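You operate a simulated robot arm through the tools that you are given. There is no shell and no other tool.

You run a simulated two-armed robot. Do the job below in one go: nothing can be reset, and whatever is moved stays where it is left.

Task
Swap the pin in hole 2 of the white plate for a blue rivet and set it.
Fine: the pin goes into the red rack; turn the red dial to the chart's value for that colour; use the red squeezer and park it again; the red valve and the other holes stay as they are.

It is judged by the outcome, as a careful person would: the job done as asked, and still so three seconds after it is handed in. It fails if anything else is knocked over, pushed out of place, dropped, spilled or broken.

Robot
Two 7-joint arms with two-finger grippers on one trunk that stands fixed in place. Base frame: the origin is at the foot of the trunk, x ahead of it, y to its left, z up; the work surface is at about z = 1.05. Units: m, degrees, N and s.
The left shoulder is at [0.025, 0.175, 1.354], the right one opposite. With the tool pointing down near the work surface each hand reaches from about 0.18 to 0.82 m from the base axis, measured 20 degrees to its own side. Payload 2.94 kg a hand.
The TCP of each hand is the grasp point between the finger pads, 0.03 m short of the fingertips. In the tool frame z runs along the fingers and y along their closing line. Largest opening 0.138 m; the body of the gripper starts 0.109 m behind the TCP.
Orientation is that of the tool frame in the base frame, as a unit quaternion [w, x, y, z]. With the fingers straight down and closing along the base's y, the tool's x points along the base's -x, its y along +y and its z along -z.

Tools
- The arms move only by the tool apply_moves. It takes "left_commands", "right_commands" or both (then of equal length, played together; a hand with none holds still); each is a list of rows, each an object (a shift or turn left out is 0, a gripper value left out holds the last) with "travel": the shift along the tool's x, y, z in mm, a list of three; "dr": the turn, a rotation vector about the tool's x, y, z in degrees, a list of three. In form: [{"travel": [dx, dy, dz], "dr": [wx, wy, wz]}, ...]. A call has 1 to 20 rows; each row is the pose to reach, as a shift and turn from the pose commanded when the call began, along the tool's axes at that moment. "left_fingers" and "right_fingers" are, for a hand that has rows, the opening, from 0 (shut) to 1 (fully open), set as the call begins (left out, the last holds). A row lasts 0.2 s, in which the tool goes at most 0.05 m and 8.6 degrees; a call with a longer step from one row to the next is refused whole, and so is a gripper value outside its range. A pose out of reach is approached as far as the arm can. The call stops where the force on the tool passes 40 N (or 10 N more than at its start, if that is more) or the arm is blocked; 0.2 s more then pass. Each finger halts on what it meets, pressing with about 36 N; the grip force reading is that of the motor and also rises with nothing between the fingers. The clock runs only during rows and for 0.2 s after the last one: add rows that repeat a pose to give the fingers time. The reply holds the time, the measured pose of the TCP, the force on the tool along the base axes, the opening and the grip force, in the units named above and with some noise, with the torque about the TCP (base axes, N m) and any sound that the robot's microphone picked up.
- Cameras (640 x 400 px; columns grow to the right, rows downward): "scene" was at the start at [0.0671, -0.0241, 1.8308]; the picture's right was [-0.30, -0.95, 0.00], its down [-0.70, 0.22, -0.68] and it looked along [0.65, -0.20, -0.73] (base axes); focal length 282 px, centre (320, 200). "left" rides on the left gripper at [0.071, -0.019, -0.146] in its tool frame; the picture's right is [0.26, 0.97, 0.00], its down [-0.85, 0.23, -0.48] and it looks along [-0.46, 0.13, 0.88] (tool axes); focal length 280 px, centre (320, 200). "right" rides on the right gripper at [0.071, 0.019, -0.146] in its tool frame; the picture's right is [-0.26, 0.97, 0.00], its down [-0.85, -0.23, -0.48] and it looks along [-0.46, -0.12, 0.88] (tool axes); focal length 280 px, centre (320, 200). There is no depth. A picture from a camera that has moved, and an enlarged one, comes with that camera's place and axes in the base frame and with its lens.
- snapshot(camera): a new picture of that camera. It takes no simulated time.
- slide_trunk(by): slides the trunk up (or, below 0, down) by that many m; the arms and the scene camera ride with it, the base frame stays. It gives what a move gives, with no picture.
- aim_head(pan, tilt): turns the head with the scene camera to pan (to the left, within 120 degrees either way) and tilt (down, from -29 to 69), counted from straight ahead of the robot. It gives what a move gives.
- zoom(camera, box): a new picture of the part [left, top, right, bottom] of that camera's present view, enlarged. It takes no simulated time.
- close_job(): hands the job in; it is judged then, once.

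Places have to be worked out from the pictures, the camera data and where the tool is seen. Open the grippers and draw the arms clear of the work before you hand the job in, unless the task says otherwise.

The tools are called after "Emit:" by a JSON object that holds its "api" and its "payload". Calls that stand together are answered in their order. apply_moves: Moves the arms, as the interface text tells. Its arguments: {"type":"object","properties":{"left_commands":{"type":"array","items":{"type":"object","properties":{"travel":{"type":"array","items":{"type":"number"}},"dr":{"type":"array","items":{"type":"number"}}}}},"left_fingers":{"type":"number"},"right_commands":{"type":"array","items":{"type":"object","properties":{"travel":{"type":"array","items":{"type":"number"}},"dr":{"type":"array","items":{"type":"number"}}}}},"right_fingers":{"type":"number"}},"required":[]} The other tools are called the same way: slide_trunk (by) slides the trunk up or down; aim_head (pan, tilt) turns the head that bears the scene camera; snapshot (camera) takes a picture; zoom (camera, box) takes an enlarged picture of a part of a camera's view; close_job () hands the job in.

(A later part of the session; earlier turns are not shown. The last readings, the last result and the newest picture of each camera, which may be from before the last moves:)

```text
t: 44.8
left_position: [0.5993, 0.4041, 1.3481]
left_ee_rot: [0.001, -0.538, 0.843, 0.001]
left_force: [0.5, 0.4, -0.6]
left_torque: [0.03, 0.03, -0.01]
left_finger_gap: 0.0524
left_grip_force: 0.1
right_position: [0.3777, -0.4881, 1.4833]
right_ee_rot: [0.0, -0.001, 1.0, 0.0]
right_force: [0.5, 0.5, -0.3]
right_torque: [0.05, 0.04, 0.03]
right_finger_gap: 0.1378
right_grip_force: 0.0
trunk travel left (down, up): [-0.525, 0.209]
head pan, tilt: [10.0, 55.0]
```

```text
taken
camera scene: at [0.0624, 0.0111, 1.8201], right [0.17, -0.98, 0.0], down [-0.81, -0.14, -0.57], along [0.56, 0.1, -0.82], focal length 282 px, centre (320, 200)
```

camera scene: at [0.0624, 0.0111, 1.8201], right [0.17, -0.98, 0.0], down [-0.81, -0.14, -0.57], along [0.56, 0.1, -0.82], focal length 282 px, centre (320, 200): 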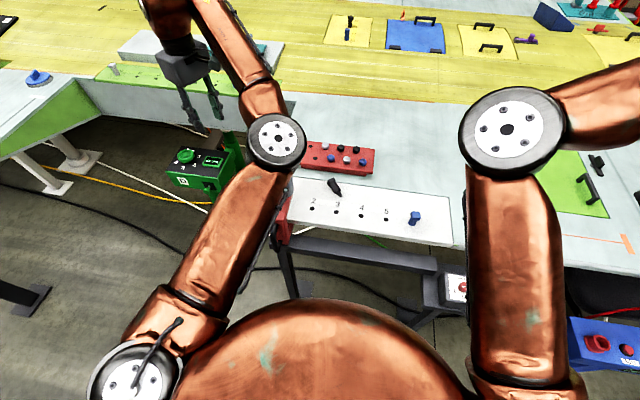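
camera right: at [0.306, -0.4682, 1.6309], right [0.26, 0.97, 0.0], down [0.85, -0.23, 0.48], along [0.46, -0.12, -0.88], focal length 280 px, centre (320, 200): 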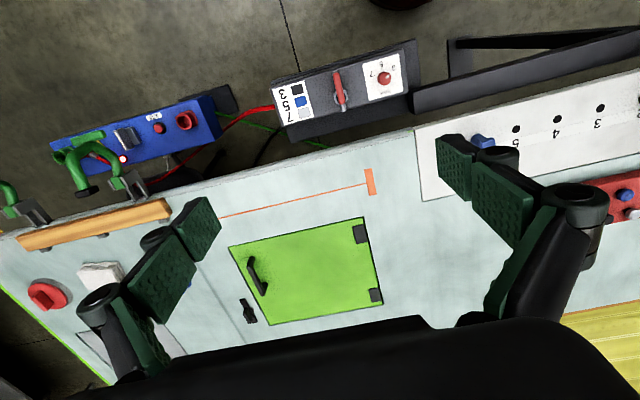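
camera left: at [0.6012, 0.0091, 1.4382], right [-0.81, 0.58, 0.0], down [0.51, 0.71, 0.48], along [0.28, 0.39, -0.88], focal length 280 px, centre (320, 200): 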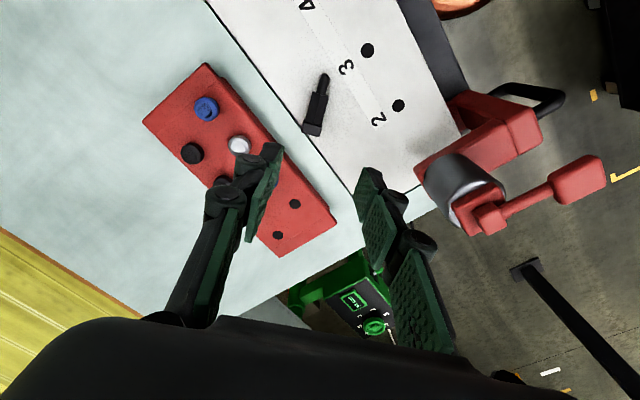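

The elbow still points inward. I move the left hand further out and back to park it, checking where the elbow goes.

Emit:
{"api": "apply_moves", "payload": {"left_commands": [{"travel": [0, 25, -10], "dr": [0, 0, 5]}, {"travel": [0, 50, -20], "dr": [0, 0, 10]}, {"travel": [0, 75, -30], "dr": [0, 0, 15]}, {"travel": [-5, 100, -40], "dr": [0, 0, 20]}, {"travel": [-10, 125, -50], "dr": [0, 0, 25]}, {"travel": [-20, 150, -60], "dr": [0, 0, 30]}, {"travel": [-30, 175, -70], "dr": [0, 0, 35]}, {"travel": [-40, 200, -80], "dr": [0, 0, 40]}, {"travel": [-40, 200, -80], "dr": [0, 0, 40]}]}}

Emit:
{"api": "snapshot", "payload": {"camera": "scene"}}

```text
t: 46.8
left_position: [0.4348, 0.5234, 1.4282]
left_ee_rot: [0.0, -0.217, 0.976, 0.002]
left_force: [0.1, 0.4, 0.6]
left_torque: [0.03, 0.01, -0.02]
left_finger_gap: 0.0524
left_grip_force: 0.0
right_position: [0.3789, -0.4898, 1.4843]
right_ee_rot: [-0.001, 0.001, 1.0, 0.001]
right_force: [0.3, -0.1, -0.4]
right_torque: [0.01, 0.03, 0.0]
right_finger_gap: 0.1381
right_grip_force: 0.0
trunk travel left (down, up): [-0.525, 0.209]
head pan, tilt: [10.0, 55.0]
```

```text
taken
camera scene: at [0.0628, 0.0112, 1.8201], right [0.17, -0.98, 0.0], down [-0.81, -0.14, -0.57], along [0.56, 0.1, -0.82], focal length 282 px, centre (320, 200)
```

scene: 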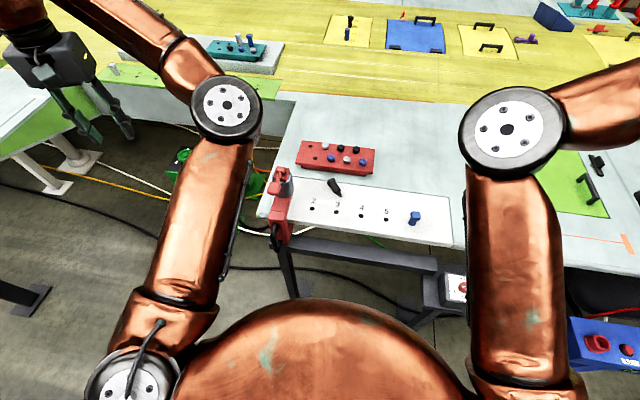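

The left arm is out of the way. Now the right hand goes over the plate, yawing to +40° so its fingers straddle the pin, fingers at 55 mm.

Emit:
{"api": "apply_moves", "payload": {"right_commands": [{"travel": [-17, 34, 5], "dr": [0, 0, -3]}, {"travel": [-34, 68, 10], "dr": [0, 0, -6]}, {"travel": [-51, 102, 20], "dr": [0, 0, -10]}, {"travel": [-68, 136, 30], "dr": [0, 0, -13]}, {"travel": [-85, 170, 40], "dr": [0, 0, -17]}, {"travel": [-102, 204, 50], "dr": [0, 0, -20]}, {"travel": [-119, 238, 60], "dr": [0, 0, -23]}, {"travel": [-136, 272, 70], "dr": [0, 0, -27]}, {"travel": [-153, 306, 80], "dr": [0, 0, -30]}, {"travel": [-170, 340, 95], "dr": [0, 0, -33]}, {"travel": [-187, 374, 110], "dr": [0, 0, -37]}, {"travel": [-202, 408, 125], "dr": [0, 0, -40.4]}, {"travel": [-202, 408, 125], "dr": [0, 0, -40.4]}], "right_fingers": 0.4}}

Emit:
{"api": "snapshot", "payload": {"camera": "right"}}

Emit:
{"api": "snapshot", "payload": {"camera": "scene"}}

```text
t: 49.6
left_position: [0.4346, 0.5237, 1.4279]
left_ee_rot: [0.002, -0.217, 0.976, 0.001]
left_force: [-0.1, -0.4, 0.1]
left_torque: [0.01, -0.01, 0.01]
left_finger_gap: 0.0522
left_grip_force: 0.0
right_position: [0.5783, -0.0821, 1.3595]
right_ee_rot: [-0.001, -0.346, 0.938, 0.0]
right_force: [-1.1, -0.2, 0.1]
right_torque: [0.03, -0.03, 0.0]
right_finger_gap: 0.0553
right_grip_force: 0.2
trunk travel left (down, up): [-0.525, 0.209]
head pan, tilt: [10.0, 55.0]
```

```text
taken
camera right: at [0.5106, -0.1121, 1.5054], right [-0.43, 0.9, 0.0], down [0.8, 0.37, 0.48], along [0.43, 0.2, -0.88], focal length 280 px, centre (320, 200)
```

right: 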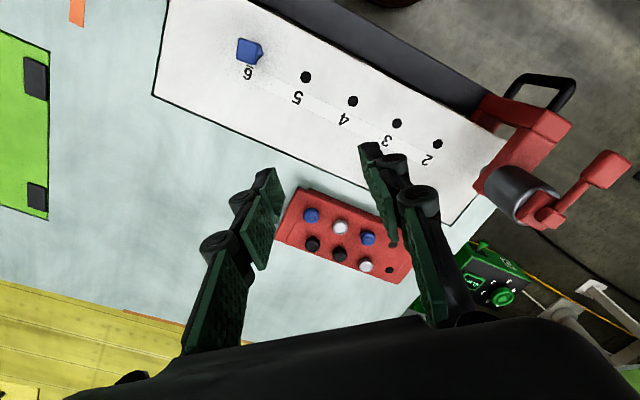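

```text
taken
camera scene: at [0.0614, 0.0117, 1.8201], right [0.17, -0.98, 0.0], down [-0.81, -0.14, -0.57], along [0.56, 0.1, -0.82], focal length 282 px, centre (320, 200)
```

scene: 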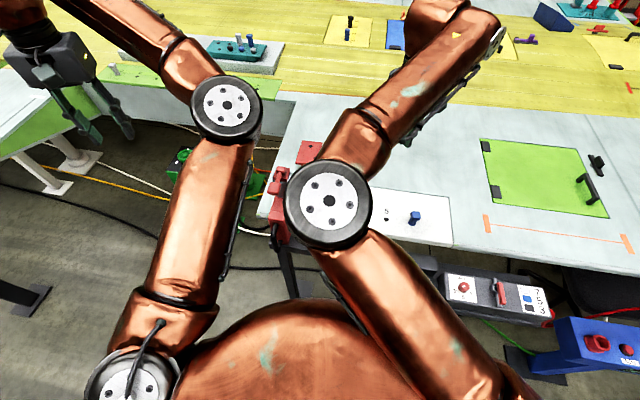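

I test the right hand's reach toward the pin, moving to about (0.65, 0.03, 1.25).

Emit:
{"api": "apply_moves", "payload": {"right_commands": [{"travel": [-22, 6, 18]}, {"travel": [-44, 13, 36]}, {"travel": [-66, 20, 54]}, {"travel": [-88, 26, 72]}, {"travel": [-110, 32, 90]}, {"travel": [-127, 38, 110]}, {"travel": [-127, 38, 110]}]}}

Emit:
{"api": "snapshot", "payload": {"camera": "right"}}

Emit:
{"api": "snapshot", "payload": {"camera": "scene"}}

```text
t: 51.2
left_position: [0.435, 0.5236, 1.429]
left_ee_rot: [0.001, -0.217, 0.976, 0.0]
left_force: [0.6, 1.2, 0.6]
left_torque: [0.01, -0.03, 0.02]
left_finger_gap: 0.0523
left_grip_force: 0.1
right_position: [0.6514, 0.0314, 1.2478]
right_ee_rot: [0.0, -0.346, 0.938, 0.0]
right_force: [-0.1, 0.2, -0.1]
right_torque: [0.0, -0.03, 0.0]
right_finger_gap: 0.0554
right_grip_force: 0.1
trunk travel left (down, up): [-0.525, 0.209]
head pan, tilt: [10.0, 55.0]
```

```text
taken
camera right: at [0.5847, 0.0009, 1.3947], right [-0.43, 0.9, 0.0], down [0.8, 0.37, 0.48], along [0.43, 0.2, -0.88], focal length 280 px, centre (320, 200)
```

right: 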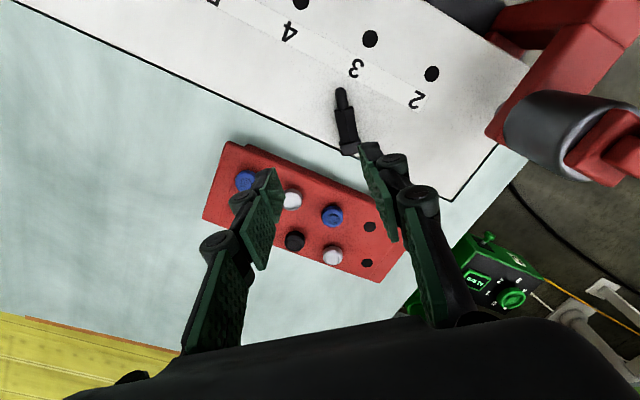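

```text
taken
camera scene: at [0.0617, 0.0126, 1.8201], right [0.17, -0.98, 0.0], down [-0.81, -0.14, -0.57], along [0.56, 0.1, -0.82], focal length 282 px, centre (320, 200)
```

scene: 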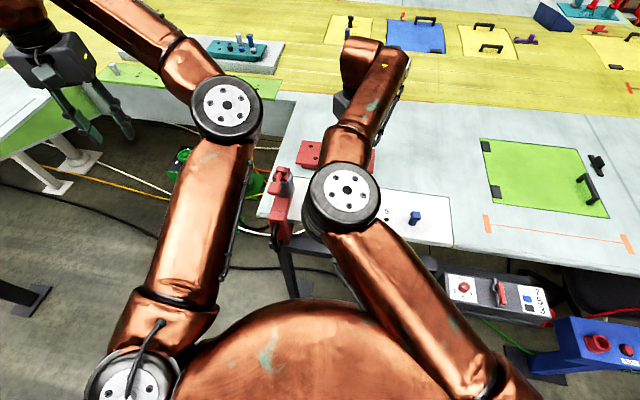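

Reachable. I zoom in the right camera for the pin pose in this hand's own view.

Emit:
{"api": "zoom", "payload": {"camera": "right", "box": [280, 60, 420, 180]}}

```text
3.33 times, centred on (350, 120) of right
camera zoom: at [0.5847, 0.0009, 1.3947], right [-0.43, 0.9, 0.0], down [0.8, 0.37, 0.48], along [0.43, 0.2, -0.88], focal length 935 px, centre (220, 467)
```

zoom: 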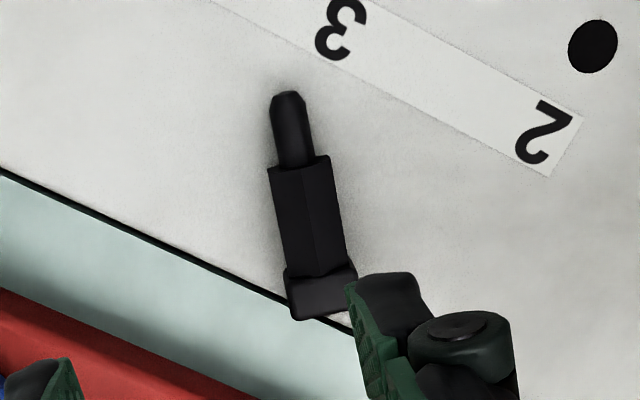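

Both cameras agree: neck center (0.645, 0.064), axis ~40°. I move to a hover 90 mm back along the approach, tilting the hand 25° (fingers leaning toward the tip) so that later the pin can be upright with the hand pitched forward.

Emit:
{"api": "apply_moves", "payload": {"right_commands": [{"travel": [-13, 6, 16], "dr": [0, 5, 0]}, {"travel": [-26, 12, 32], "dr": [0, 10, 0]}, {"travel": [-39, 17, 48], "dr": [0, 15, 0]}, {"travel": [-52, 23, 64], "dr": [0, 20, 0]}, {"travel": [-65, 28, 82], "dr": [0, 25, 0]}, {"travel": [-65, 28, 82], "dr": [0, 25, 0]}]}}

Emit:
{"api": "snapshot", "payload": {"camera": "right"}}

Emit:
{"api": "snapshot", "payload": {"camera": "scene"}}

```text
t: 52.6
left_position: [0.435, 0.5236, 1.4284]
left_ee_rot: [0.001, -0.217, 0.976, 0.001]
left_force: [0.4, 0.0, -0.1]
left_torque: [0.0, 0.02, -0.01]
left_finger_gap: 0.0521
left_grip_force: 0.0
right_position: [0.5976, 0.0612, 1.1467]
right_ee_rot: [-0.203, -0.337, 0.916, -0.074]
right_force: [0.2, -0.2, 0.8]
right_torque: [0.01, -0.03, -0.04]
right_finger_gap: 0.0553
right_grip_force: 0.0
right hand out of reach, approached as far as the arm can: row 3, 4, 5, 6
trunk travel left (down, up): [-0.525, 0.209]
head pan, tilt: [10.0, 55.0]
```

```text
taken
camera right: at [0.5833, 0.0745, 1.3102], right [-0.44, 0.89, -0.11], down [0.89, 0.45, 0.07], along [0.11, -0.07, -0.99], focal length 280 px, centre (320, 200)
```

right: 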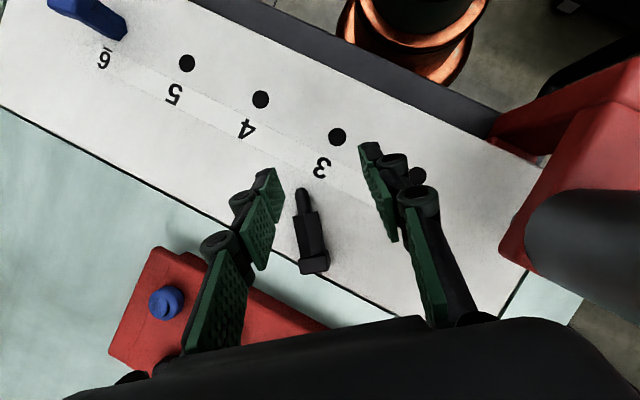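

```text
taken
camera scene: at [0.063, 0.013, 1.8201], right [0.17, -0.98, 0.0], down [-0.81, -0.14, -0.57], along [0.56, 0.1, -0.82], focal length 282 px, centre (320, 200)
```

scene: 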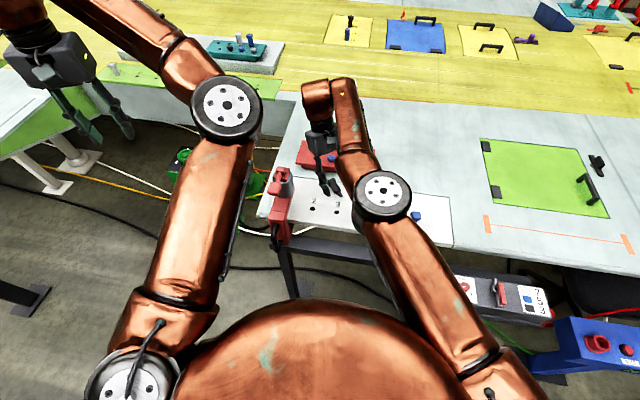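

That tilt is beyond the right arm's reach this far out. I return to tool-down; the right hand will first re-lay the pin nearer to it with a smaller yaw.

Emit:
{"api": "apply_moves", "payload": {"right_commands": [{"travel": [4, -6, -10], "dr": [0, -5, 0]}, {"travel": [8, -12, -20], "dr": [0, -10, 0]}, {"travel": [12, -18, -30], "dr": [0, -15, 0]}, {"travel": [16, -24, -40], "dr": [0, -20, 0]}, {"travel": [19.6, -30.6, -50], "dr": [0, -25, 0]}, {"travel": [19.6, -30.6, -50], "dr": [0, -25, 0]}]}}

Emit:
{"api": "zoom", "payload": {"camera": "right", "box": [220, 60, 420, 220]}}

```text
t: 54.0
left_position: [0.4348, 0.5249, 1.4277]
left_ee_rot: [0.001, -0.218, 0.976, 0.0]
left_force: [0.5, -0.2, 0.4]
left_torque: [0.0, -0.02, 0.01]
left_finger_gap: 0.0525
left_grip_force: 0.0
right_position: [0.6291, 0.0359, 1.2056]
right_ee_rot: [-0.002, -0.346, 0.938, 0.001]
right_force: [-0.2, 1.5, -0.6]
right_torque: [-0.03, -0.02, 0.01]
right_finger_gap: 0.055
right_grip_force: 0.1
right hand out of reach, approached as far as the arm can: row 4, 5, 6
trunk travel left (down, up): [-0.525, 0.209]
head pan, tilt: [10.0, 55.0]
```

```text
2.50 times, centred on (320, 140) of right
camera zoom: at [0.5625, 0.0049, 1.3517], right [-0.43, 0.9, 0.0], down [0.8, 0.37, 0.47], along [0.43, 0.2, -0.88], focal length 701 px, centre (320, 350)
```

zoom: 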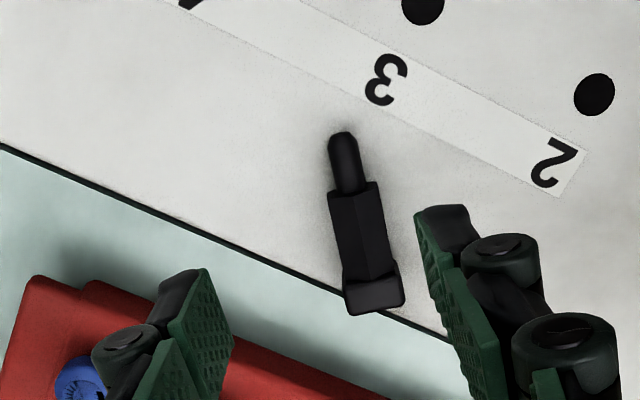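

Before committing, I test in free air whether the right hand can take the final insertion pose near the rack (pitched 65° forward, pointing forward-left, z≈1.27).

Emit:
{"api": "apply_moves", "payload": {"right_commands": [{"travel": [-5, 0, -20], "dr": [0, -6, 0]}, {"travel": [-15, 0, -40], "dr": [0, -12, 0]}, {"travel": [-30, 1, -55], "dr": [0, -19, 0]}, {"travel": [-45, 2, -65], "dr": [0, -26, 0]}, {"travel": [-60, 3, -65], "dr": [0, -33, 0]}, {"travel": [-75, 4, -65], "dr": [0, -40, 0]}, {"travel": [-92, 5, -65], "dr": [0, -47, 0]}, {"travel": [-108, 6, -65], "dr": [0, -54, 0]}, {"travel": [-124, 6, -65], "dr": [0, -60, 0]}, {"travel": [-137, 6, -65], "dr": [0, -65, 0]}, {"travel": [-137, 6, -65], "dr": [0, -65, 0]}]}}

Emit:
{"api": "snapshot", "payload": {"camera": "scene"}}

Emit:
{"api": "snapshot", "payload": {"camera": "right"}}

```text
t: 56.4
left_position: [0.4343, 0.5254, 1.4285]
left_ee_rot: [0.001, -0.217, 0.976, 0.001]
left_force: [-0.2, -0.4, 0.3]
left_torque: [0.01, -0.01, -0.01]
left_finger_gap: 0.0525
left_grip_force: 0.0
right_position: [0.8282, 0.0912, 1.2986]
right_ee_rot: [0.504, -0.292, 0.791, 0.186]
right_force: [-0.2, -0.1, -0.4]
right_torque: [-0.03, -0.01, 0.01]
right_finger_gap: 0.0552
right_grip_force: 0.0
right hand out of reach, approached as far as the arm can: row 1, 2, 3, 4, 5, 6, 7, 8, 9, 10, 11
trunk travel left (down, up): [-0.525, 0.209]
head pan, tilt: [10.0, 55.0]
```

```text
taken
camera scene: at [0.0617, 0.0129, 1.8201], right [0.17, -0.98, 0.0], down [-0.81, -0.14, -0.57], along [0.56, 0.1, -0.82], focal length 282 px, centre (320, 200)
```

scene: 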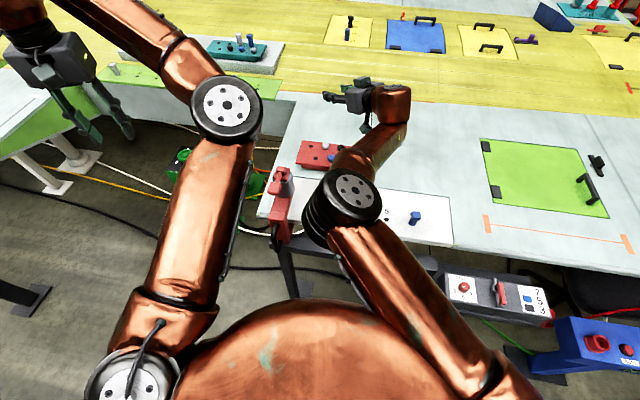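

```text
taken
camera right: at [0.6917, 0.0018, 1.2971], right [-0.54, 0.81, 0.24], down [0.09, -0.22, 0.97], along [0.83, 0.55, 0.04], focal length 280 px, centre (320, 200)
```

right: 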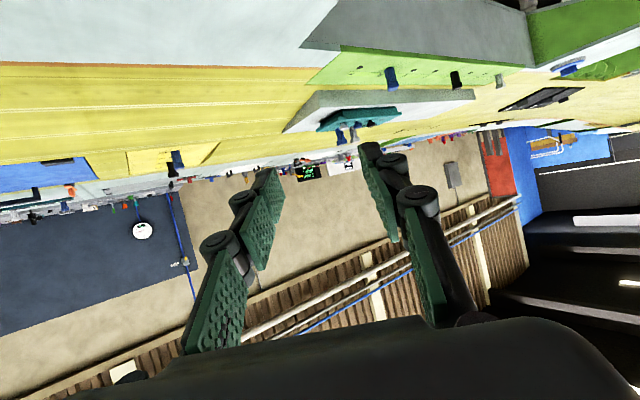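

In this elbow configuration the right arm can't come that close with the pitch. I return it to tool-down further right, then I'll probe how its elbow can be swung.

Emit:
{"api": "apply_moves", "payload": {"right_commands": [{"travel": [4, -4, -29], "dr": [0, 7, 0]}, {"travel": [8, -8, -58], "dr": [0, 14, 0]}, {"travel": [11, -12, -87], "dr": [0, 21, 0]}, {"travel": [15, -16, -116], "dr": [0, 28, 0]}, {"travel": [19, -20, -145], "dr": [0, 36, 0]}, {"travel": [22, -24, -175], "dr": [0, 44, 0]}, {"travel": [26, -28, -205], "dr": [0, 52, 0]}, {"travel": [30, -32, -235], "dr": [0, 59, 0]}, {"travel": [33, -36, -262], "dr": [0, 65, 0]}, {"travel": [33, -36, -262], "dr": [0, 65, 0]}]}}

Emit:
{"api": "snapshot", "payload": {"camera": "scene"}}

```text
t: 58.6
left_position: [0.4351, 0.5245, 1.4269]
left_ee_rot: [0.001, -0.217, 0.976, 0.001]
left_force: [-0.7, -0.1, 0.3]
left_torque: [0.0, 0.02, -0.02]
left_finger_gap: 0.0524
left_grip_force: 0.0
right_position: [0.6557, -0.0993, 1.3787]
right_ee_rot: [-0.001, -0.346, 0.938, 0.0]
right_force: [0.4, -0.3, 0.0]
right_torque: [0.01, -0.04, -0.03]
right_finger_gap: 0.0552
right_grip_force: 0.1
trunk travel left (down, up): [-0.525, 0.209]
head pan, tilt: [10.0, 55.0]
```

```text
taken
camera scene: at [0.0623, 0.0126, 1.8201], right [0.17, -0.98, 0.0], down [-0.81, -0.14, -0.57], along [0.56, 0.1, -0.82], focal length 282 px, centre (320, 200)
```

scene: 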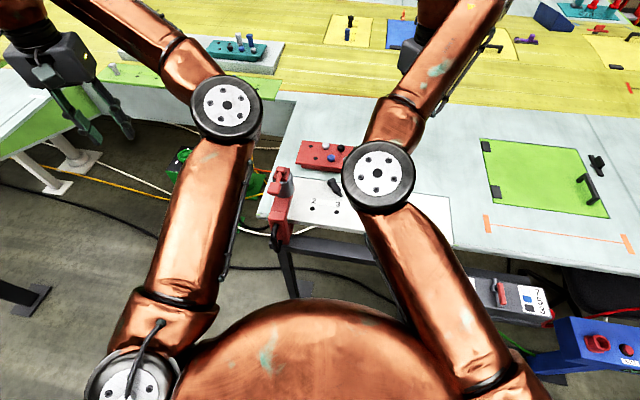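

Now I rotate the right hand further to the left (+60° yaw) in place to see whether its elbow swings outward/upward.

Emit:
{"api": "apply_moves", "payload": {"right_commands": [{"travel": [0, 0, 0], "dr": [0, 0, -7]}, {"travel": [0, 0, 0], "dr": [0, 0, -14]}, {"travel": [0, 0, 0], "dr": [0, 0, -21]}, {"travel": [0, 0, 0], "dr": [0, 0, -28]}, {"travel": [0, 0, 0], "dr": [0, 0, -35]}, {"travel": [0, 0, 0], "dr": [0, 0, -42]}, {"travel": [0, 0, 0], "dr": [0, 0, -50]}, {"travel": [0, 0, 0], "dr": [0, 0, -58]}]}}

Emit:
{"api": "snapshot", "payload": {"camera": "scene"}}

```text
t: 60.4
left_position: [0.4349, 0.5247, 1.4281]
left_ee_rot: [0.001, -0.217, 0.976, 0.0]
left_force: [0.0, 0.4, 0.0]
left_torque: [0.02, 0.01, 0.01]
left_finger_gap: 0.0525
left_grip_force: 0.1
right_position: [0.6572, -0.1007, 1.3782]
right_ee_rot: [0.0, 0.757, -0.653, 0.0]
right_force: [0.0, 0.6, -0.5]
right_torque: [0.01, -0.02, -0.01]
right_finger_gap: 0.0551
right_grip_force: 0.1
trunk travel left (down, up): [-0.525, 0.209]
head pan, tilt: [10.0, 55.0]
```

```text
taken
camera scene: at [0.0622, 0.0124, 1.8201], right [0.17, -0.98, 0.0], down [-0.81, -0.14, -0.57], along [0.56, 0.1, -0.82], focal length 282 px, centre (320, 200)
```

scene: 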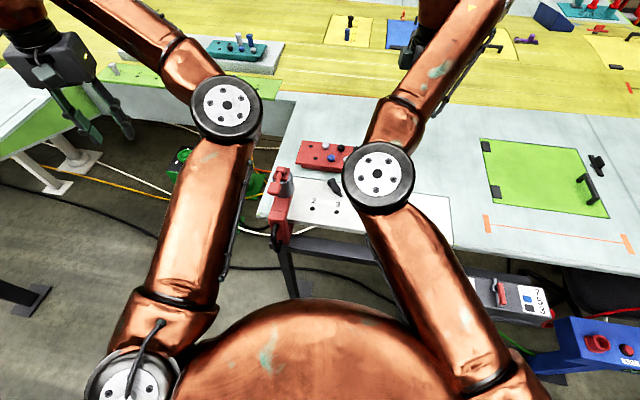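

Yaw turns freely at the wrist (no elbow change), so the limits come from the arms crossing the middle. I park the right arm to the right and test how far the left hand can pitch forward over the rack instead.

Emit:
{"api": "apply_moves", "payload": {"right_commands": [{"travel": [20, 10, -5], "dr": [0, 0, 7]}, {"travel": [40, 25, -10], "dr": [0, 0, 14]}, {"travel": [60, 45, -15], "dr": [0, 0, 21]}, {"travel": [85, 65, -20], "dr": [0, 0, 28]}, {"travel": [115, 85, -25], "dr": [0, 0, 35]}, {"travel": [145, 105, -30], "dr": [0, 0, 42]}, {"travel": [175, 125, -35], "dr": [0, 0, 50]}, {"travel": [205, 145, -40], "dr": [0, 0, 58]}, {"travel": [235, 165, -45], "dr": [0, 0, 66]}, {"travel": [265, 185, -50], "dr": [0, 0, 74]}, {"travel": [295, 205, -55], "dr": [0, 0, 82]}, {"travel": [320, 220, -60], "dr": [0, 0, 90]}, {"travel": [340, 230, -60], "dr": [0, 0, 98]}]}}

Emit:
{"api": "snapshot", "payload": {"camera": "scene"}}

```text
t: 63.2
left_position: [0.4346, 0.5225, 1.4283]
left_ee_rot: [0.001, -0.217, 0.976, 0.0]
left_force: [0.0, 0.0, 0.4]
left_torque: [0.06, 0.03, -0.01]
left_finger_gap: 0.0523
left_grip_force: 0.2
right_position: [0.4784, -0.4717, 1.4405]
right_ee_rot: [-0.001, -0.003, 1.0, 0.0]
right_force: [-0.2, -0.8, 0.0]
right_torque: [0.02, 0.01, 0.02]
right_finger_gap: 0.0551
right_grip_force: 0.0
trunk travel left (down, up): [-0.525, 0.209]
head pan, tilt: [10.0, 55.0]
```

```text
taken
camera scene: at [0.0621, 0.0106, 1.8201], right [0.17, -0.98, 0.0], down [-0.81, -0.14, -0.57], along [0.56, 0.1, -0.82], focal length 282 px, centre (320, 200)
```

scene: 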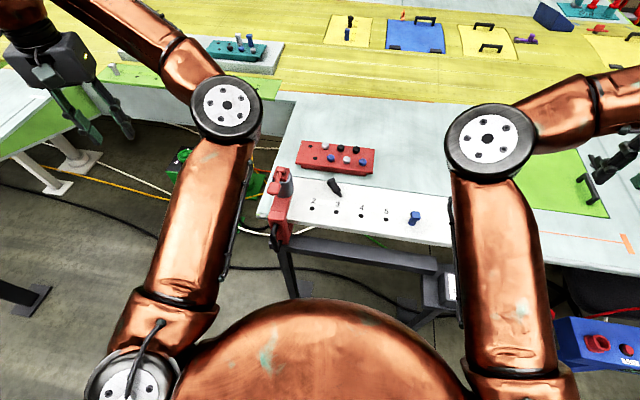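

Now I bring the left hand to about (0.72, 0.22, 1.32), yaw 25°, to test forward pitch over the rack.

Emit:
{"api": "apply_moves", "payload": {"left_commands": [{"travel": [-12, -36, 10]}, {"travel": [-24, -72, 20]}, {"travel": [-36, -108, 30]}, {"travel": [-48, -144, 40]}, {"travel": [-60, -180, 50]}, {"travel": [-72, -216, 60]}, {"travel": [-84, -252, 70]}, {"travel": [-96, -288, 80]}, {"travel": [-108, -324, 90]}, {"travel": [-120, -360, 100]}, {"travel": [-131, -392, 108]}, {"travel": [-131, -392, 108]}]}}

Emit:
{"api": "apply_moves", "payload": {"left_commands": [{"travel": [0, 0, 0], "dr": [0, -7, 0]}, {"travel": [0, 0, 0], "dr": [0, -14, 0]}, {"travel": [0, 0, 0], "dr": [0, -21, 0]}, {"travel": [0, 0, 0], "dr": [0, -28, 0]}, {"travel": [0, 0, 0], "dr": [0, -35, 0]}, {"travel": [0, 0, 0], "dr": [0, -42, 0]}, {"travel": [0, 0, 0], "dr": [0, -50, 0]}]}}

Emit:
{"api": "snapshot", "payload": {"camera": "scene"}}

```text
t: 65.8
left_position: [0.7182, 0.2231, 1.3185]
left_ee_rot: [0.001, -0.217, 0.976, 0.001]
left_force: [0.2, 0.6, -0.1]
left_torque: [-0.01, -0.03, -0.02]
left_finger_gap: 0.0526
left_grip_force: 0.1
right_position: [0.4796, -0.4696, 1.4405]
right_ee_rot: [0.0, -0.004, 1.0, 0.0]
right_force: [-0.2, 0.9, 0.4]
right_torque: [-0.02, 0.0, 0.02]
right_finger_gap: 0.0553
right_grip_force: 0.1
trunk travel left (down, up): [-0.525, 0.209]
head pan, tilt: [10.0, 55.0]
```

```text
t: 67.4
left_position: [0.7199, 0.2239, 1.3191]
left_ee_rot: [0.414, -0.197, 0.884, 0.093]
left_force: [-0.2, 0.2, -0.2]
left_torque: [-0.04, 0.03, -0.02]
left_finger_gap: 0.0525
left_grip_force: 0.2
right_position: [0.4795, -0.4698, 1.44]
right_ee_rot: [0.0, -0.004, 1.0, 0.0]
right_force: [-0.2, -0.7, 0.5]
right_torque: [-0.02, -0.01, 0.03]
right_finger_gap: 0.055
right_grip_force: 0.0
trunk travel left (down, up): [-0.525, 0.209]
head pan, tilt: [10.0, 55.0]
```

```text
taken
camera scene: at [0.062, 0.0122, 1.8201], right [0.17, -0.98, 0.0], down [-0.81, -0.14, -0.57], along [0.56, 0.1, -0.82], focal length 282 px, centre (320, 200)
```

scene: 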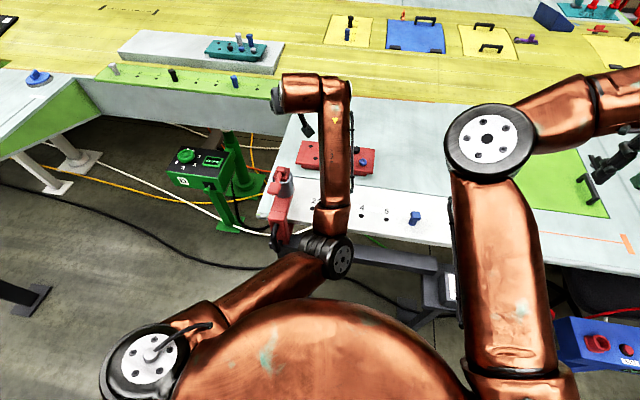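

The left hand reached a 50° forward pitch at this spot. I test further: move to just above the free front hole (z≈1.20) with this pitch.

Emit:
{"api": "apply_moves", "payload": {"left_commands": [{"travel": [20, -16, 14]}, {"travel": [40, -32, 28]}, {"travel": [60, -48, 42]}, {"travel": [80, -64, 56]}, {"travel": [97, -79, 69]}, {"travel": [97, -79, 69]}]}}

Emit:
{"api": "snapshot", "payload": {"camera": "scene"}}

Emit:
{"api": "snapshot", "payload": {"camera": "left"}}

```text
t: 68.8
left_position: [0.7471, 0.1557, 1.2096]
left_ee_rot: [0.42, -0.199, 0.88, 0.096]
left_force: [0.5, 0.4, 0.6]
left_torque: [-0.03, 0.0, 0.03]
left_finger_gap: 0.0523
left_grip_force: 0.1
right_position: [0.4787, -0.4706, 1.44]
right_ee_rot: [0.001, -0.003, 1.0, 0.0]
right_force: [0.8, 0.4, 0.3]
right_torque: [0.02, 0.0, 0.02]
right_finger_gap: 0.0552
right_grip_force: 0.1
trunk travel left (down, up): [-0.525, 0.209]
head pan, tilt: [10.0, 55.0]
```

```text
taken
camera scene: at [0.0619, 0.0115, 1.8201], right [0.17, -0.98, 0.0], down [-0.81, -0.14, -0.57], along [0.56, 0.1, -0.82], focal length 282 px, centre (320, 200)
```

scene: 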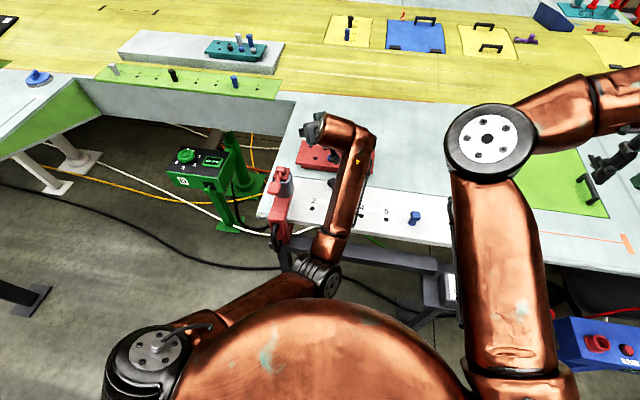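

```text
taken
camera left: at [0.6143, 0.0708, 1.2454], right [-0.57, 0.8, -0.2], down [0.05, 0.28, 0.96], along [0.82, 0.53, -0.2], focal length 280 px, centre (320, 200)
```

left: 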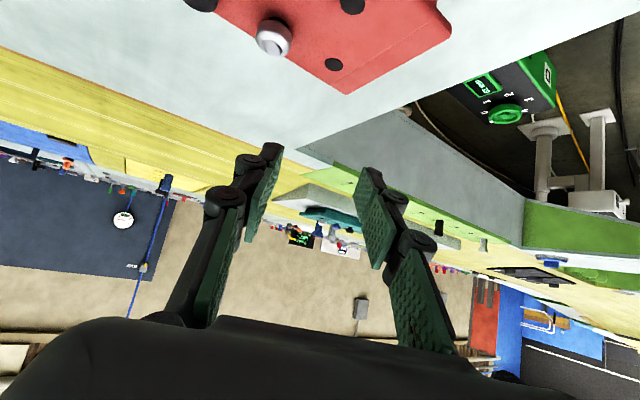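

It can: (0.747, 0.156, 1.21) with ~51° pitch. I check whether 65° pitch and a lower height (z≈1.14) also work there, still without the pin.

Emit:
{"api": "apply_moves", "payload": {"left_commands": [{"travel": [0, 0, 0], "dr": [0, -5, 0]}, {"travel": [0, 0, 0], "dr": [0, -10, 0]}, {"travel": [0, 0, 0], "dr": [0, -14, 0]}, {"travel": [0, 0, 0], "dr": [0, -14, 0]}]}}

Emit:
{"api": "snapshot", "payload": {"camera": "scene"}}

```text
t: 70.0
left_position: [0.7556, 0.1868, 1.2278]
left_ee_rot: [0.538, -0.192, 0.808, 0.143]
left_force: [-0.7, 0.2, -0.1]
left_torque: [-0.02, -0.01, 0.01]
left_finger_gap: 0.0524
left_grip_force: 0.0
right_position: [0.4793, -0.4698, 1.4405]
right_ee_rot: [0.0, -0.004, 1.0, 0.001]
right_force: [-0.4, -0.3, 0.1]
right_torque: [0.0, -0.01, 0.02]
right_finger_gap: 0.0553
right_grip_force: 0.1
trunk travel left (down, up): [-0.525, 0.209]
head pan, tilt: [10.0, 55.0]
stopped in row 4 (left hand): the arm was blocked; the commanded pose is now the measured one
```

```text
taken
camera scene: at [0.0623, 0.0121, 1.8201], right [0.17, -0.98, 0.0], down [-0.81, -0.14, -0.57], along [0.56, 0.1, -0.82], focal length 282 px, centre (320, 200)
```

scene: 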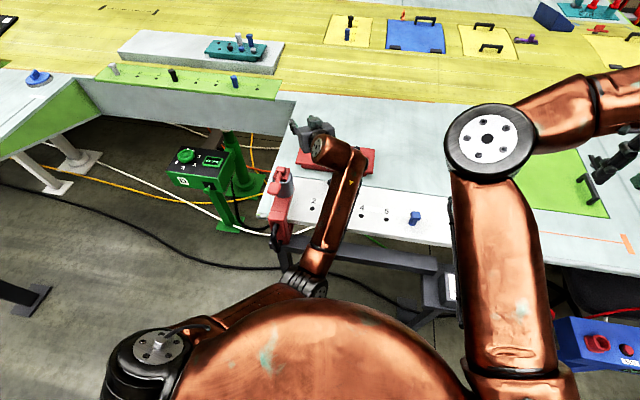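

The arm got blocked — possibly elbow or forearm contact. I look closely before moving.

Emit:
{"api": "zoom", "payload": {"camera": "scene", "box": [230, 110, 430, 310]}}

Emit:
{"api": "snapshot", "payload": {"camera": "right"}}

```text
2.00 times, centred on (330, 210) of scene
camera zoom: at [0.0623, 0.0121, 1.8201], right [0.17, -0.98, 0.0], down [-0.81, -0.14, -0.57], along [0.56, 0.1, -0.82], focal length 563 px, centre (300, 180)
```

zoom: 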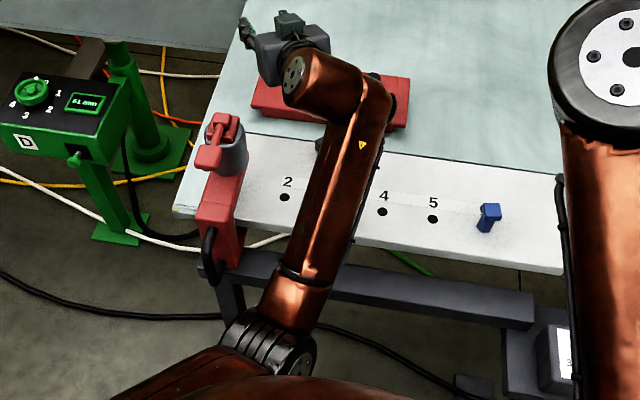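

```text
taken
camera right: at [0.4072, -0.4508, 1.5864], right [0.26, 0.97, 0.0], down [0.85, -0.22, 0.48], along [0.46, -0.12, -0.88], focal length 280 px, centre (320, 200)
```

right: 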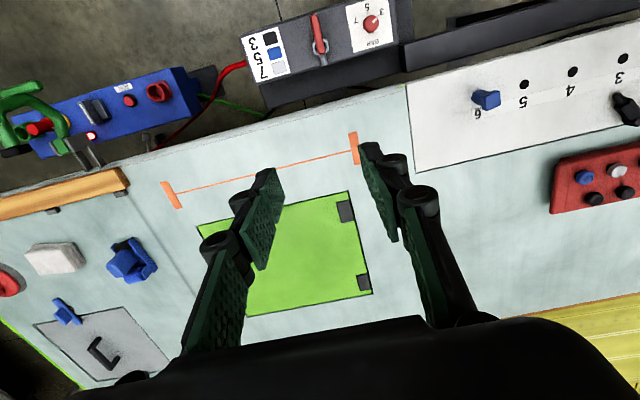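

The pin still lies in place. I back the left hand off upward and reduce the pitch.

Emit:
{"api": "apply_moves", "payload": {"left_commands": [{"travel": [-18, 0, -8], "dr": [0, 3, 0]}, {"travel": [-37, 1, -15], "dr": [0, 8, 0]}, {"travel": [-55, 2, -22], "dr": [0, 14, 0]}, {"travel": [-74, 2, -30], "dr": [0, 20, 0]}, {"travel": [-74, 2, -30], "dr": [0, 20, 0]}]}}

Emit:
{"api": "snapshot", "payload": {"camera": "scene"}}

```text
t: 71.2
left_position: [0.7547, 0.1836, 1.3063]
left_ee_rot: [0.387, -0.213, 0.891, 0.104]
left_force: [-0.3, 0.6, -0.3]
left_torque: [0.01, -0.02, -0.05]
left_finger_gap: 0.0524
left_grip_force: 0.0
right_position: [0.4789, -0.4712, 1.4396]
right_ee_rot: [0.0, -0.004, 1.0, 0.0]
right_force: [0.0, 0.3, 0.4]
right_torque: [0.0, 0.01, 0.01]
right_finger_gap: 0.0551
right_grip_force: 0.0
trunk travel left (down, up): [-0.525, 0.209]
head pan, tilt: [10.0, 55.0]
```

```text
taken
camera scene: at [0.0622, 0.012, 1.82], right [0.17, -0.98, 0.0], down [-0.81, -0.14, -0.57], along [0.56, 0.1, -0.82], focal length 282 px, centre (320, 200)
```

scene: 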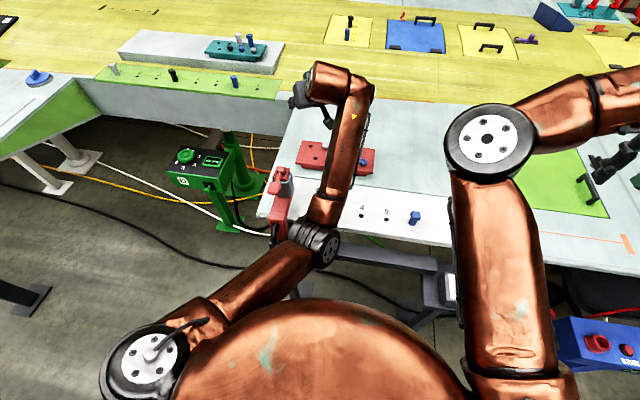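

The left arm can pitch about 50–55° there, so if I grasp the lying pin with the hand tilted ~28° the other way, the pin will come nearly upright. I return the left hand to tool-down and yaw toward 40°.

Emit:
{"api": "apply_moves", "payload": {"left_commands": [{"travel": [4, 0, -4], "dr": [0, 8, 0]}, {"travel": [8, -1, -9], "dr": [0, 16, 0]}, {"travel": [12, -2, -13], "dr": [0, 24, 0]}, {"travel": [16, -3, -18], "dr": [0, 32, 0]}, {"travel": [20, -4, -22], "dr": [0, 40, 0]}, {"travel": [24, -4, -26], "dr": [0, 47, 0]}, {"travel": [24, -4, -26], "dr": [0, 47, 0]}]}}

Emit:
{"api": "snapshot", "payload": {"camera": "scene"}}

```text
t: 72.8
left_position: [0.7248, 0.1624, 1.3064]
left_ee_rot: [0.0, -0.237, 0.972, 0.011]
left_force: [-0.3, -0.1, 0.0]
left_torque: [0.02, 0.0, 0.01]
left_finger_gap: 0.0527
left_grip_force: 0.1
right_position: [0.4789, -0.4713, 1.4398]
right_ee_rot: [0.0, -0.002, 1.0, 0.0]
right_force: [-0.3, 0.3, 0.9]
right_torque: [0.01, 0.01, 0.0]
right_finger_gap: 0.0552
right_grip_force: 0.1
trunk travel left (down, up): [-0.525, 0.209]
head pan, tilt: [10.0, 55.0]
```

```text
taken
camera scene: at [0.062, 0.0106, 1.8201], right [0.17, -0.98, 0.0], down [-0.81, -0.14, -0.57], along [0.56, 0.1, -0.82], focal length 282 px, centre (320, 200)
```

scene: 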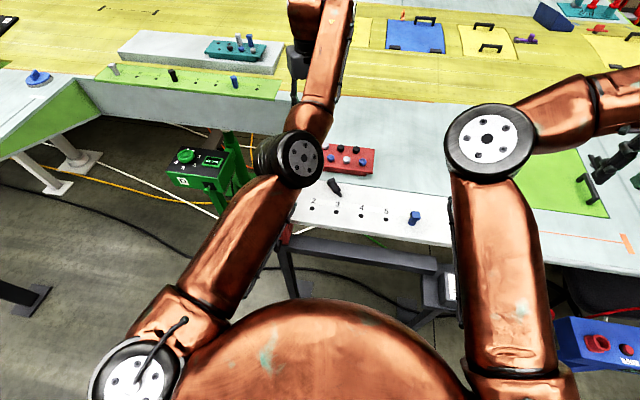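

Now to (0.70, 0.11, 1.24) with yaw 40°, squared up.

Emit:
{"api": "apply_moves", "payload": {"left_commands": [{"travel": [15, -12, 22], "dr": [0.4, 0.1, -4]}, {"travel": [30, -24, 44], "dr": [0.8, 0.2, -8]}, {"travel": [46, -35, 66], "dr": [1.2, 0.4, -12.4]}, {"travel": [46, -35, 66], "dr": [1.2, 0.4, -12.4]}]}}

Emit:
{"api": "snapshot", "payload": {"camera": "left"}}

Emit:
{"api": "snapshot", "payload": {"camera": "scene"}}

```text
t: 73.8
left_position: [0.7008, 0.1127, 1.2363]
left_ee_rot: [0.0, -0.341, 0.94, 0.0]
left_force: [0.1, 0.1, -0.1]
left_torque: [0.0, -0.01, 0.04]
left_finger_gap: 0.0522
left_grip_force: 0.0
right_position: [0.479, -0.4705, 1.4398]
right_ee_rot: [-0.001, -0.003, 1.0, 0.001]
right_force: [-0.2, 0.2, 1.1]
right_torque: [-0.03, 0.03, -0.01]
right_finger_gap: 0.0552
right_grip_force: 0.1
trunk travel left (down, up): [-0.525, 0.209]
head pan, tilt: [10.0, 55.0]
```

```text
taken
camera left: at [0.659, 0.0534, 1.3819], right [-0.82, 0.57, 0.0], down [0.5, 0.72, 0.48], along [0.27, 0.39, -0.88], focal length 280 px, centre (320, 200)
```

left: 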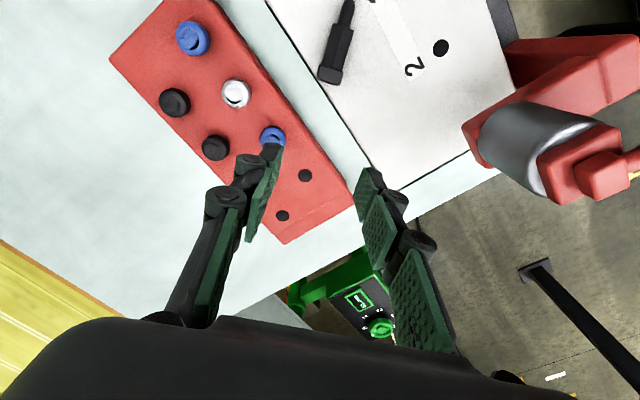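

```text
taken
camera scene: at [0.0622, 0.0118, 1.8201], right [0.17, -0.98, 0.0], down [-0.81, -0.14, -0.57], along [0.56, 0.1, -0.82], focal length 282 px, centre (320, 200)
```

scene: 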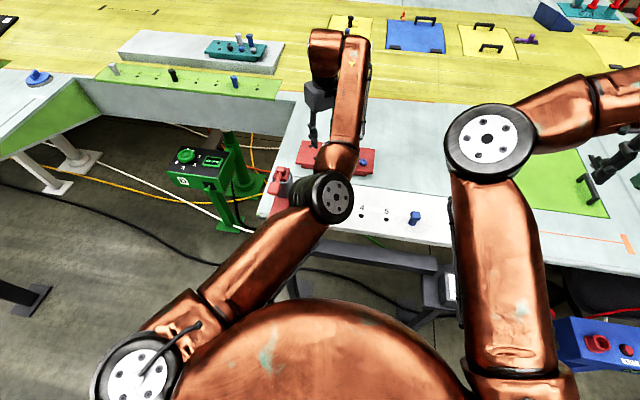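

Elbow stays high. Now the tilted hover: 28° tilt about the finger axis at 100 mm back from the grasp.

Emit:
{"api": "apply_moves", "payload": {"left_commands": [{"travel": [4, 0, 16], "dr": [0, 7, 0]}, {"travel": [8, -1, 32], "dr": [0, 14, 0]}, {"travel": [12, -1, 48], "dr": [0, 21, 0]}, {"travel": [15, -1.3, 64], "dr": [0, 28, 0]}, {"travel": [15, -1.3, 64], "dr": [0, 28, 0]}]}}

Emit:
{"api": "snapshot", "payload": {"camera": "left"}}

Emit:
{"api": "snapshot", "payload": {"camera": "scene"}}

```text
t: 75.0
left_position: [0.6931, 0.1038, 1.1905]
left_ee_rot: [-0.171, -0.336, 0.924, -0.063]
left_force: [0.3, 0.6, -0.1]
left_torque: [-0.05, 0.01, -0.03]
left_finger_gap: 0.0524
left_grip_force: 0.0
left hand out of reach, approached as far as the arm can: row 4, 5
right_position: [0.4786, -0.471, 1.4399]
right_ee_rot: [0.0, -0.004, 1.0, 0.0]
right_force: [-0.3, -0.3, 0.1]
right_torque: [-0.02, 0.02, 0.01]
right_finger_gap: 0.0552
right_grip_force: 0.0
trunk travel left (down, up): [-0.525, 0.209]
head pan, tilt: [10.0, 55.0]
```

```text
taken
camera left: at [0.6946, 0.081, 1.3504], right [-0.81, 0.58, 0.09], down [0.59, 0.79, 0.14], along [0.01, 0.17, -0.99], focal length 280 px, centre (320, 200)
```

left: 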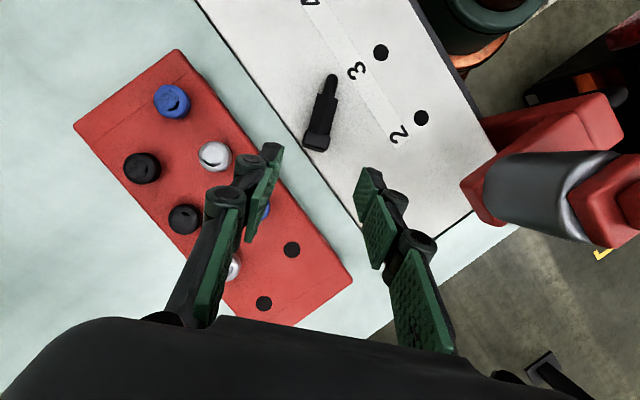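

```text
taken
camera scene: at [0.0625, 0.0116, 1.8201], right [0.17, -0.98, 0.0], down [-0.81, -0.14, -0.57], along [0.56, 0.1, -0.82], focal length 282 px, centre (320, 200)
```

scene: 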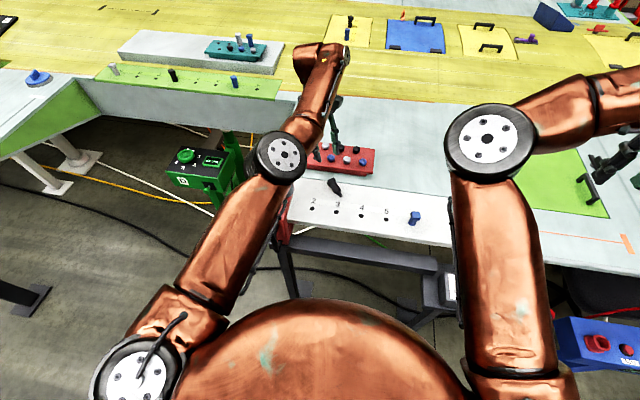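

Emit:
{"api": "zoom", "payload": {"camera": "left", "box": [260, 40, 400, 180]}}

```text
2.86 times, centred on (330, 110) of left
camera zoom: at [0.6946, 0.081, 1.3504], right [-0.81, 0.58, 0.09], down [0.59, 0.79, 0.14], along [0.01, 0.17, -0.99], focal length 801 px, centre (291, 457)
```

zoom: 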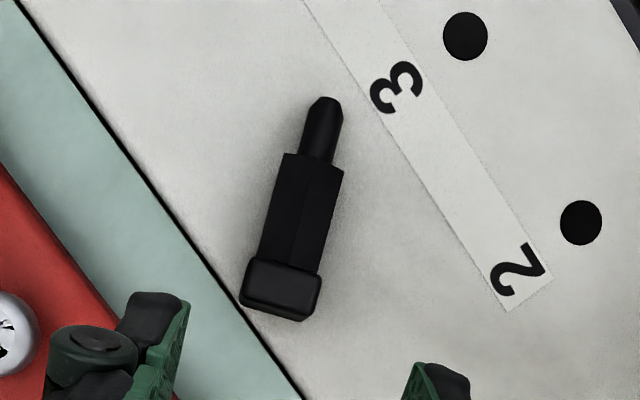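

The pin's still at neck center (0.644, 0.063), axis ~40.5°. I advance 75 mm along the approach while tilting a bit more.

Emit:
{"api": "apply_moves", "payload": {"left_commands": [{"travel": [1, 0, 18], "dr": [0, 1, 0]}, {"travel": [3, 0, 36], "dr": [0, 3, 0]}, {"travel": [5, 0, 55], "dr": [0, 5, 0]}, {"travel": [6, 0, 75], "dr": [0, 7, 0]}, {"travel": [6, 0, 75], "dr": [0, 7, 0]}]}}

Emit:
{"api": "zoom", "payload": {"camera": "left", "box": [220, 40, 420, 240]}}

Emit:
{"api": "snapshot", "payload": {"camera": "scene"}}

```text
t: 76.2
left_position: [0.665, 0.0854, 1.1209]
left_ee_rot: [-0.227, -0.332, 0.912, -0.083]
left_force: [0.4, 0.6, 0.1]
left_torque: [-0.03, -0.03, -0.02]
left_finger_gap: 0.0525
left_grip_force: 0.0
right_position: [0.4778, -0.4694, 1.441]
right_ee_rot: [0.0, -0.004, 1.0, -0.001]
right_force: [0.0, -0.1, -0.6]
right_torque: [0.01, -0.02, 0.01]
right_finger_gap: 0.0551
right_grip_force: 0.0
trunk travel left (down, up): [-0.525, 0.209]
head pan, tilt: [10.0, 55.0]
```

```text
2.00 times, centred on (320, 140) of left
camera zoom: at [0.6826, 0.0743, 1.2828], right [-0.8, 0.59, 0.12], down [0.6, 0.8, 0.02], along [-0.09, 0.09, -0.99], focal length 561 px, centre (320, 320)
```

zoom: 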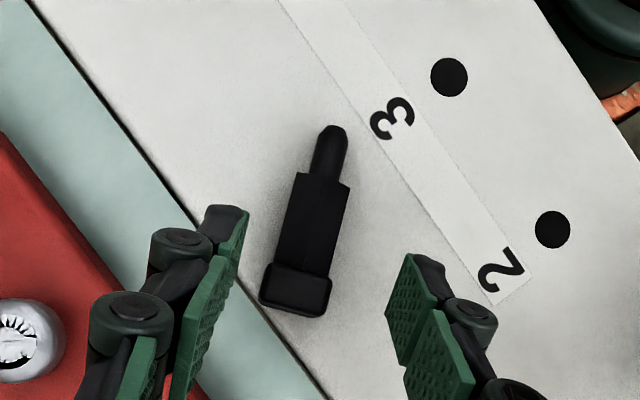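

```text
taken
camera scene: at [0.0617, 0.0121, 1.8201], right [0.17, -0.98, 0.0], down [-0.81, -0.14, -0.57], along [0.56, 0.1, -0.82], focal length 282 px, centre (320, 200)
```

scene: 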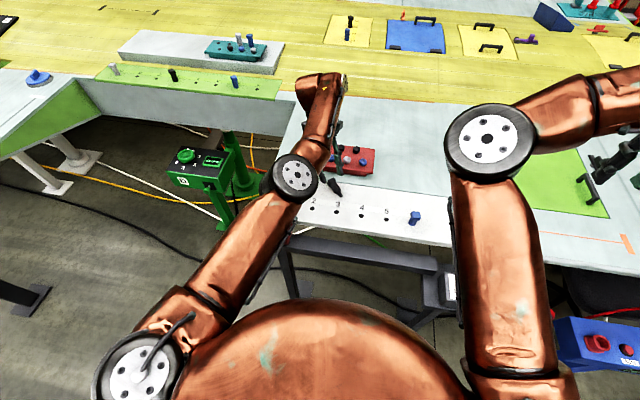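

28° tilt reached. I descend the rest with a little more tilt (34° total) so the pin will stand straighter later; fingertips end ~2 mm above the plate.

Emit:
{"api": "apply_moves", "payload": {"left_commands": [{"travel": [-1, -1, 10], "dr": [0, 2, 0]}, {"travel": [-2, -2, 20], "dr": [0, 4, 0]}, {"travel": [-3, -3.6, 30], "dr": [0, 6, 0]}, {"travel": [-4, -3.6, 36], "dr": [0, 6, 0]}, {"travel": [-4, -3.6, 40], "dr": [0, 6, 0]}, {"travel": [-4, -3.6, 40], "dr": [0, 6, 0]}]}}

Emit:
{"api": "zoom", "payload": {"camera": "left", "box": [220, 60, 420, 260]}}

Emit:
{"api": "zoom", "payload": {"camera": "scene", "box": [260, 110, 400, 220]}}

```text
t: 77.6
left_position: [0.6571, 0.0721, 1.0862]
left_ee_rot: [-0.275, -0.326, 0.899, -0.099]
left_force: [0.2, -0.3, 0.1]
left_torque: [-0.02, -0.01, 0.01]
left_finger_gap: 0.0524
left_grip_force: 0.0
left hand out of reach, approached as far as the arm can: row 3, 4
right_position: [0.4783, -0.4702, 1.4408]
right_ee_rot: [0.0, -0.003, 1.0, 0.001]
right_force: [0.4, -0.8, 0.1]
right_torque: [-0.01, 0.02, 0.0]
right_finger_gap: 0.0551
right_grip_force: 0.1
trunk travel left (down, up): [-0.525, 0.209]
head pan, tilt: [10.0, 55.0]
```

```text
2.00 times, centred on (320, 160) of left
camera zoom: at [0.6881, 0.0721, 1.2447], right [-0.79, 0.6, 0.15], down [0.6, 0.8, -0.08], along [-0.17, 0.03, -0.99], focal length 561 px, centre (320, 280)
```

zoom: 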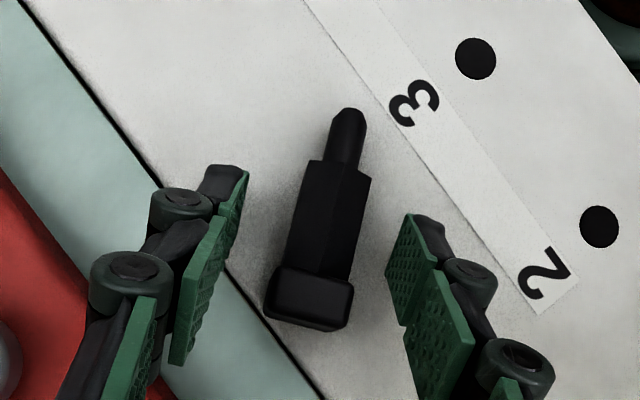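

```text
3.64 times, centred on (330, 165) of scene
camera zoom: at [0.0621, 0.0115, 1.8201], right [0.17, -0.98, 0.0], down [-0.81, -0.14, -0.57], along [0.56, 0.1, -0.82], focal length 1024 px, centre (284, 327)
```

zoom: 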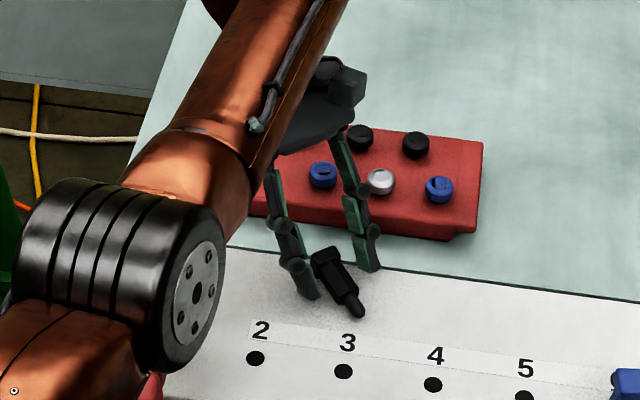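

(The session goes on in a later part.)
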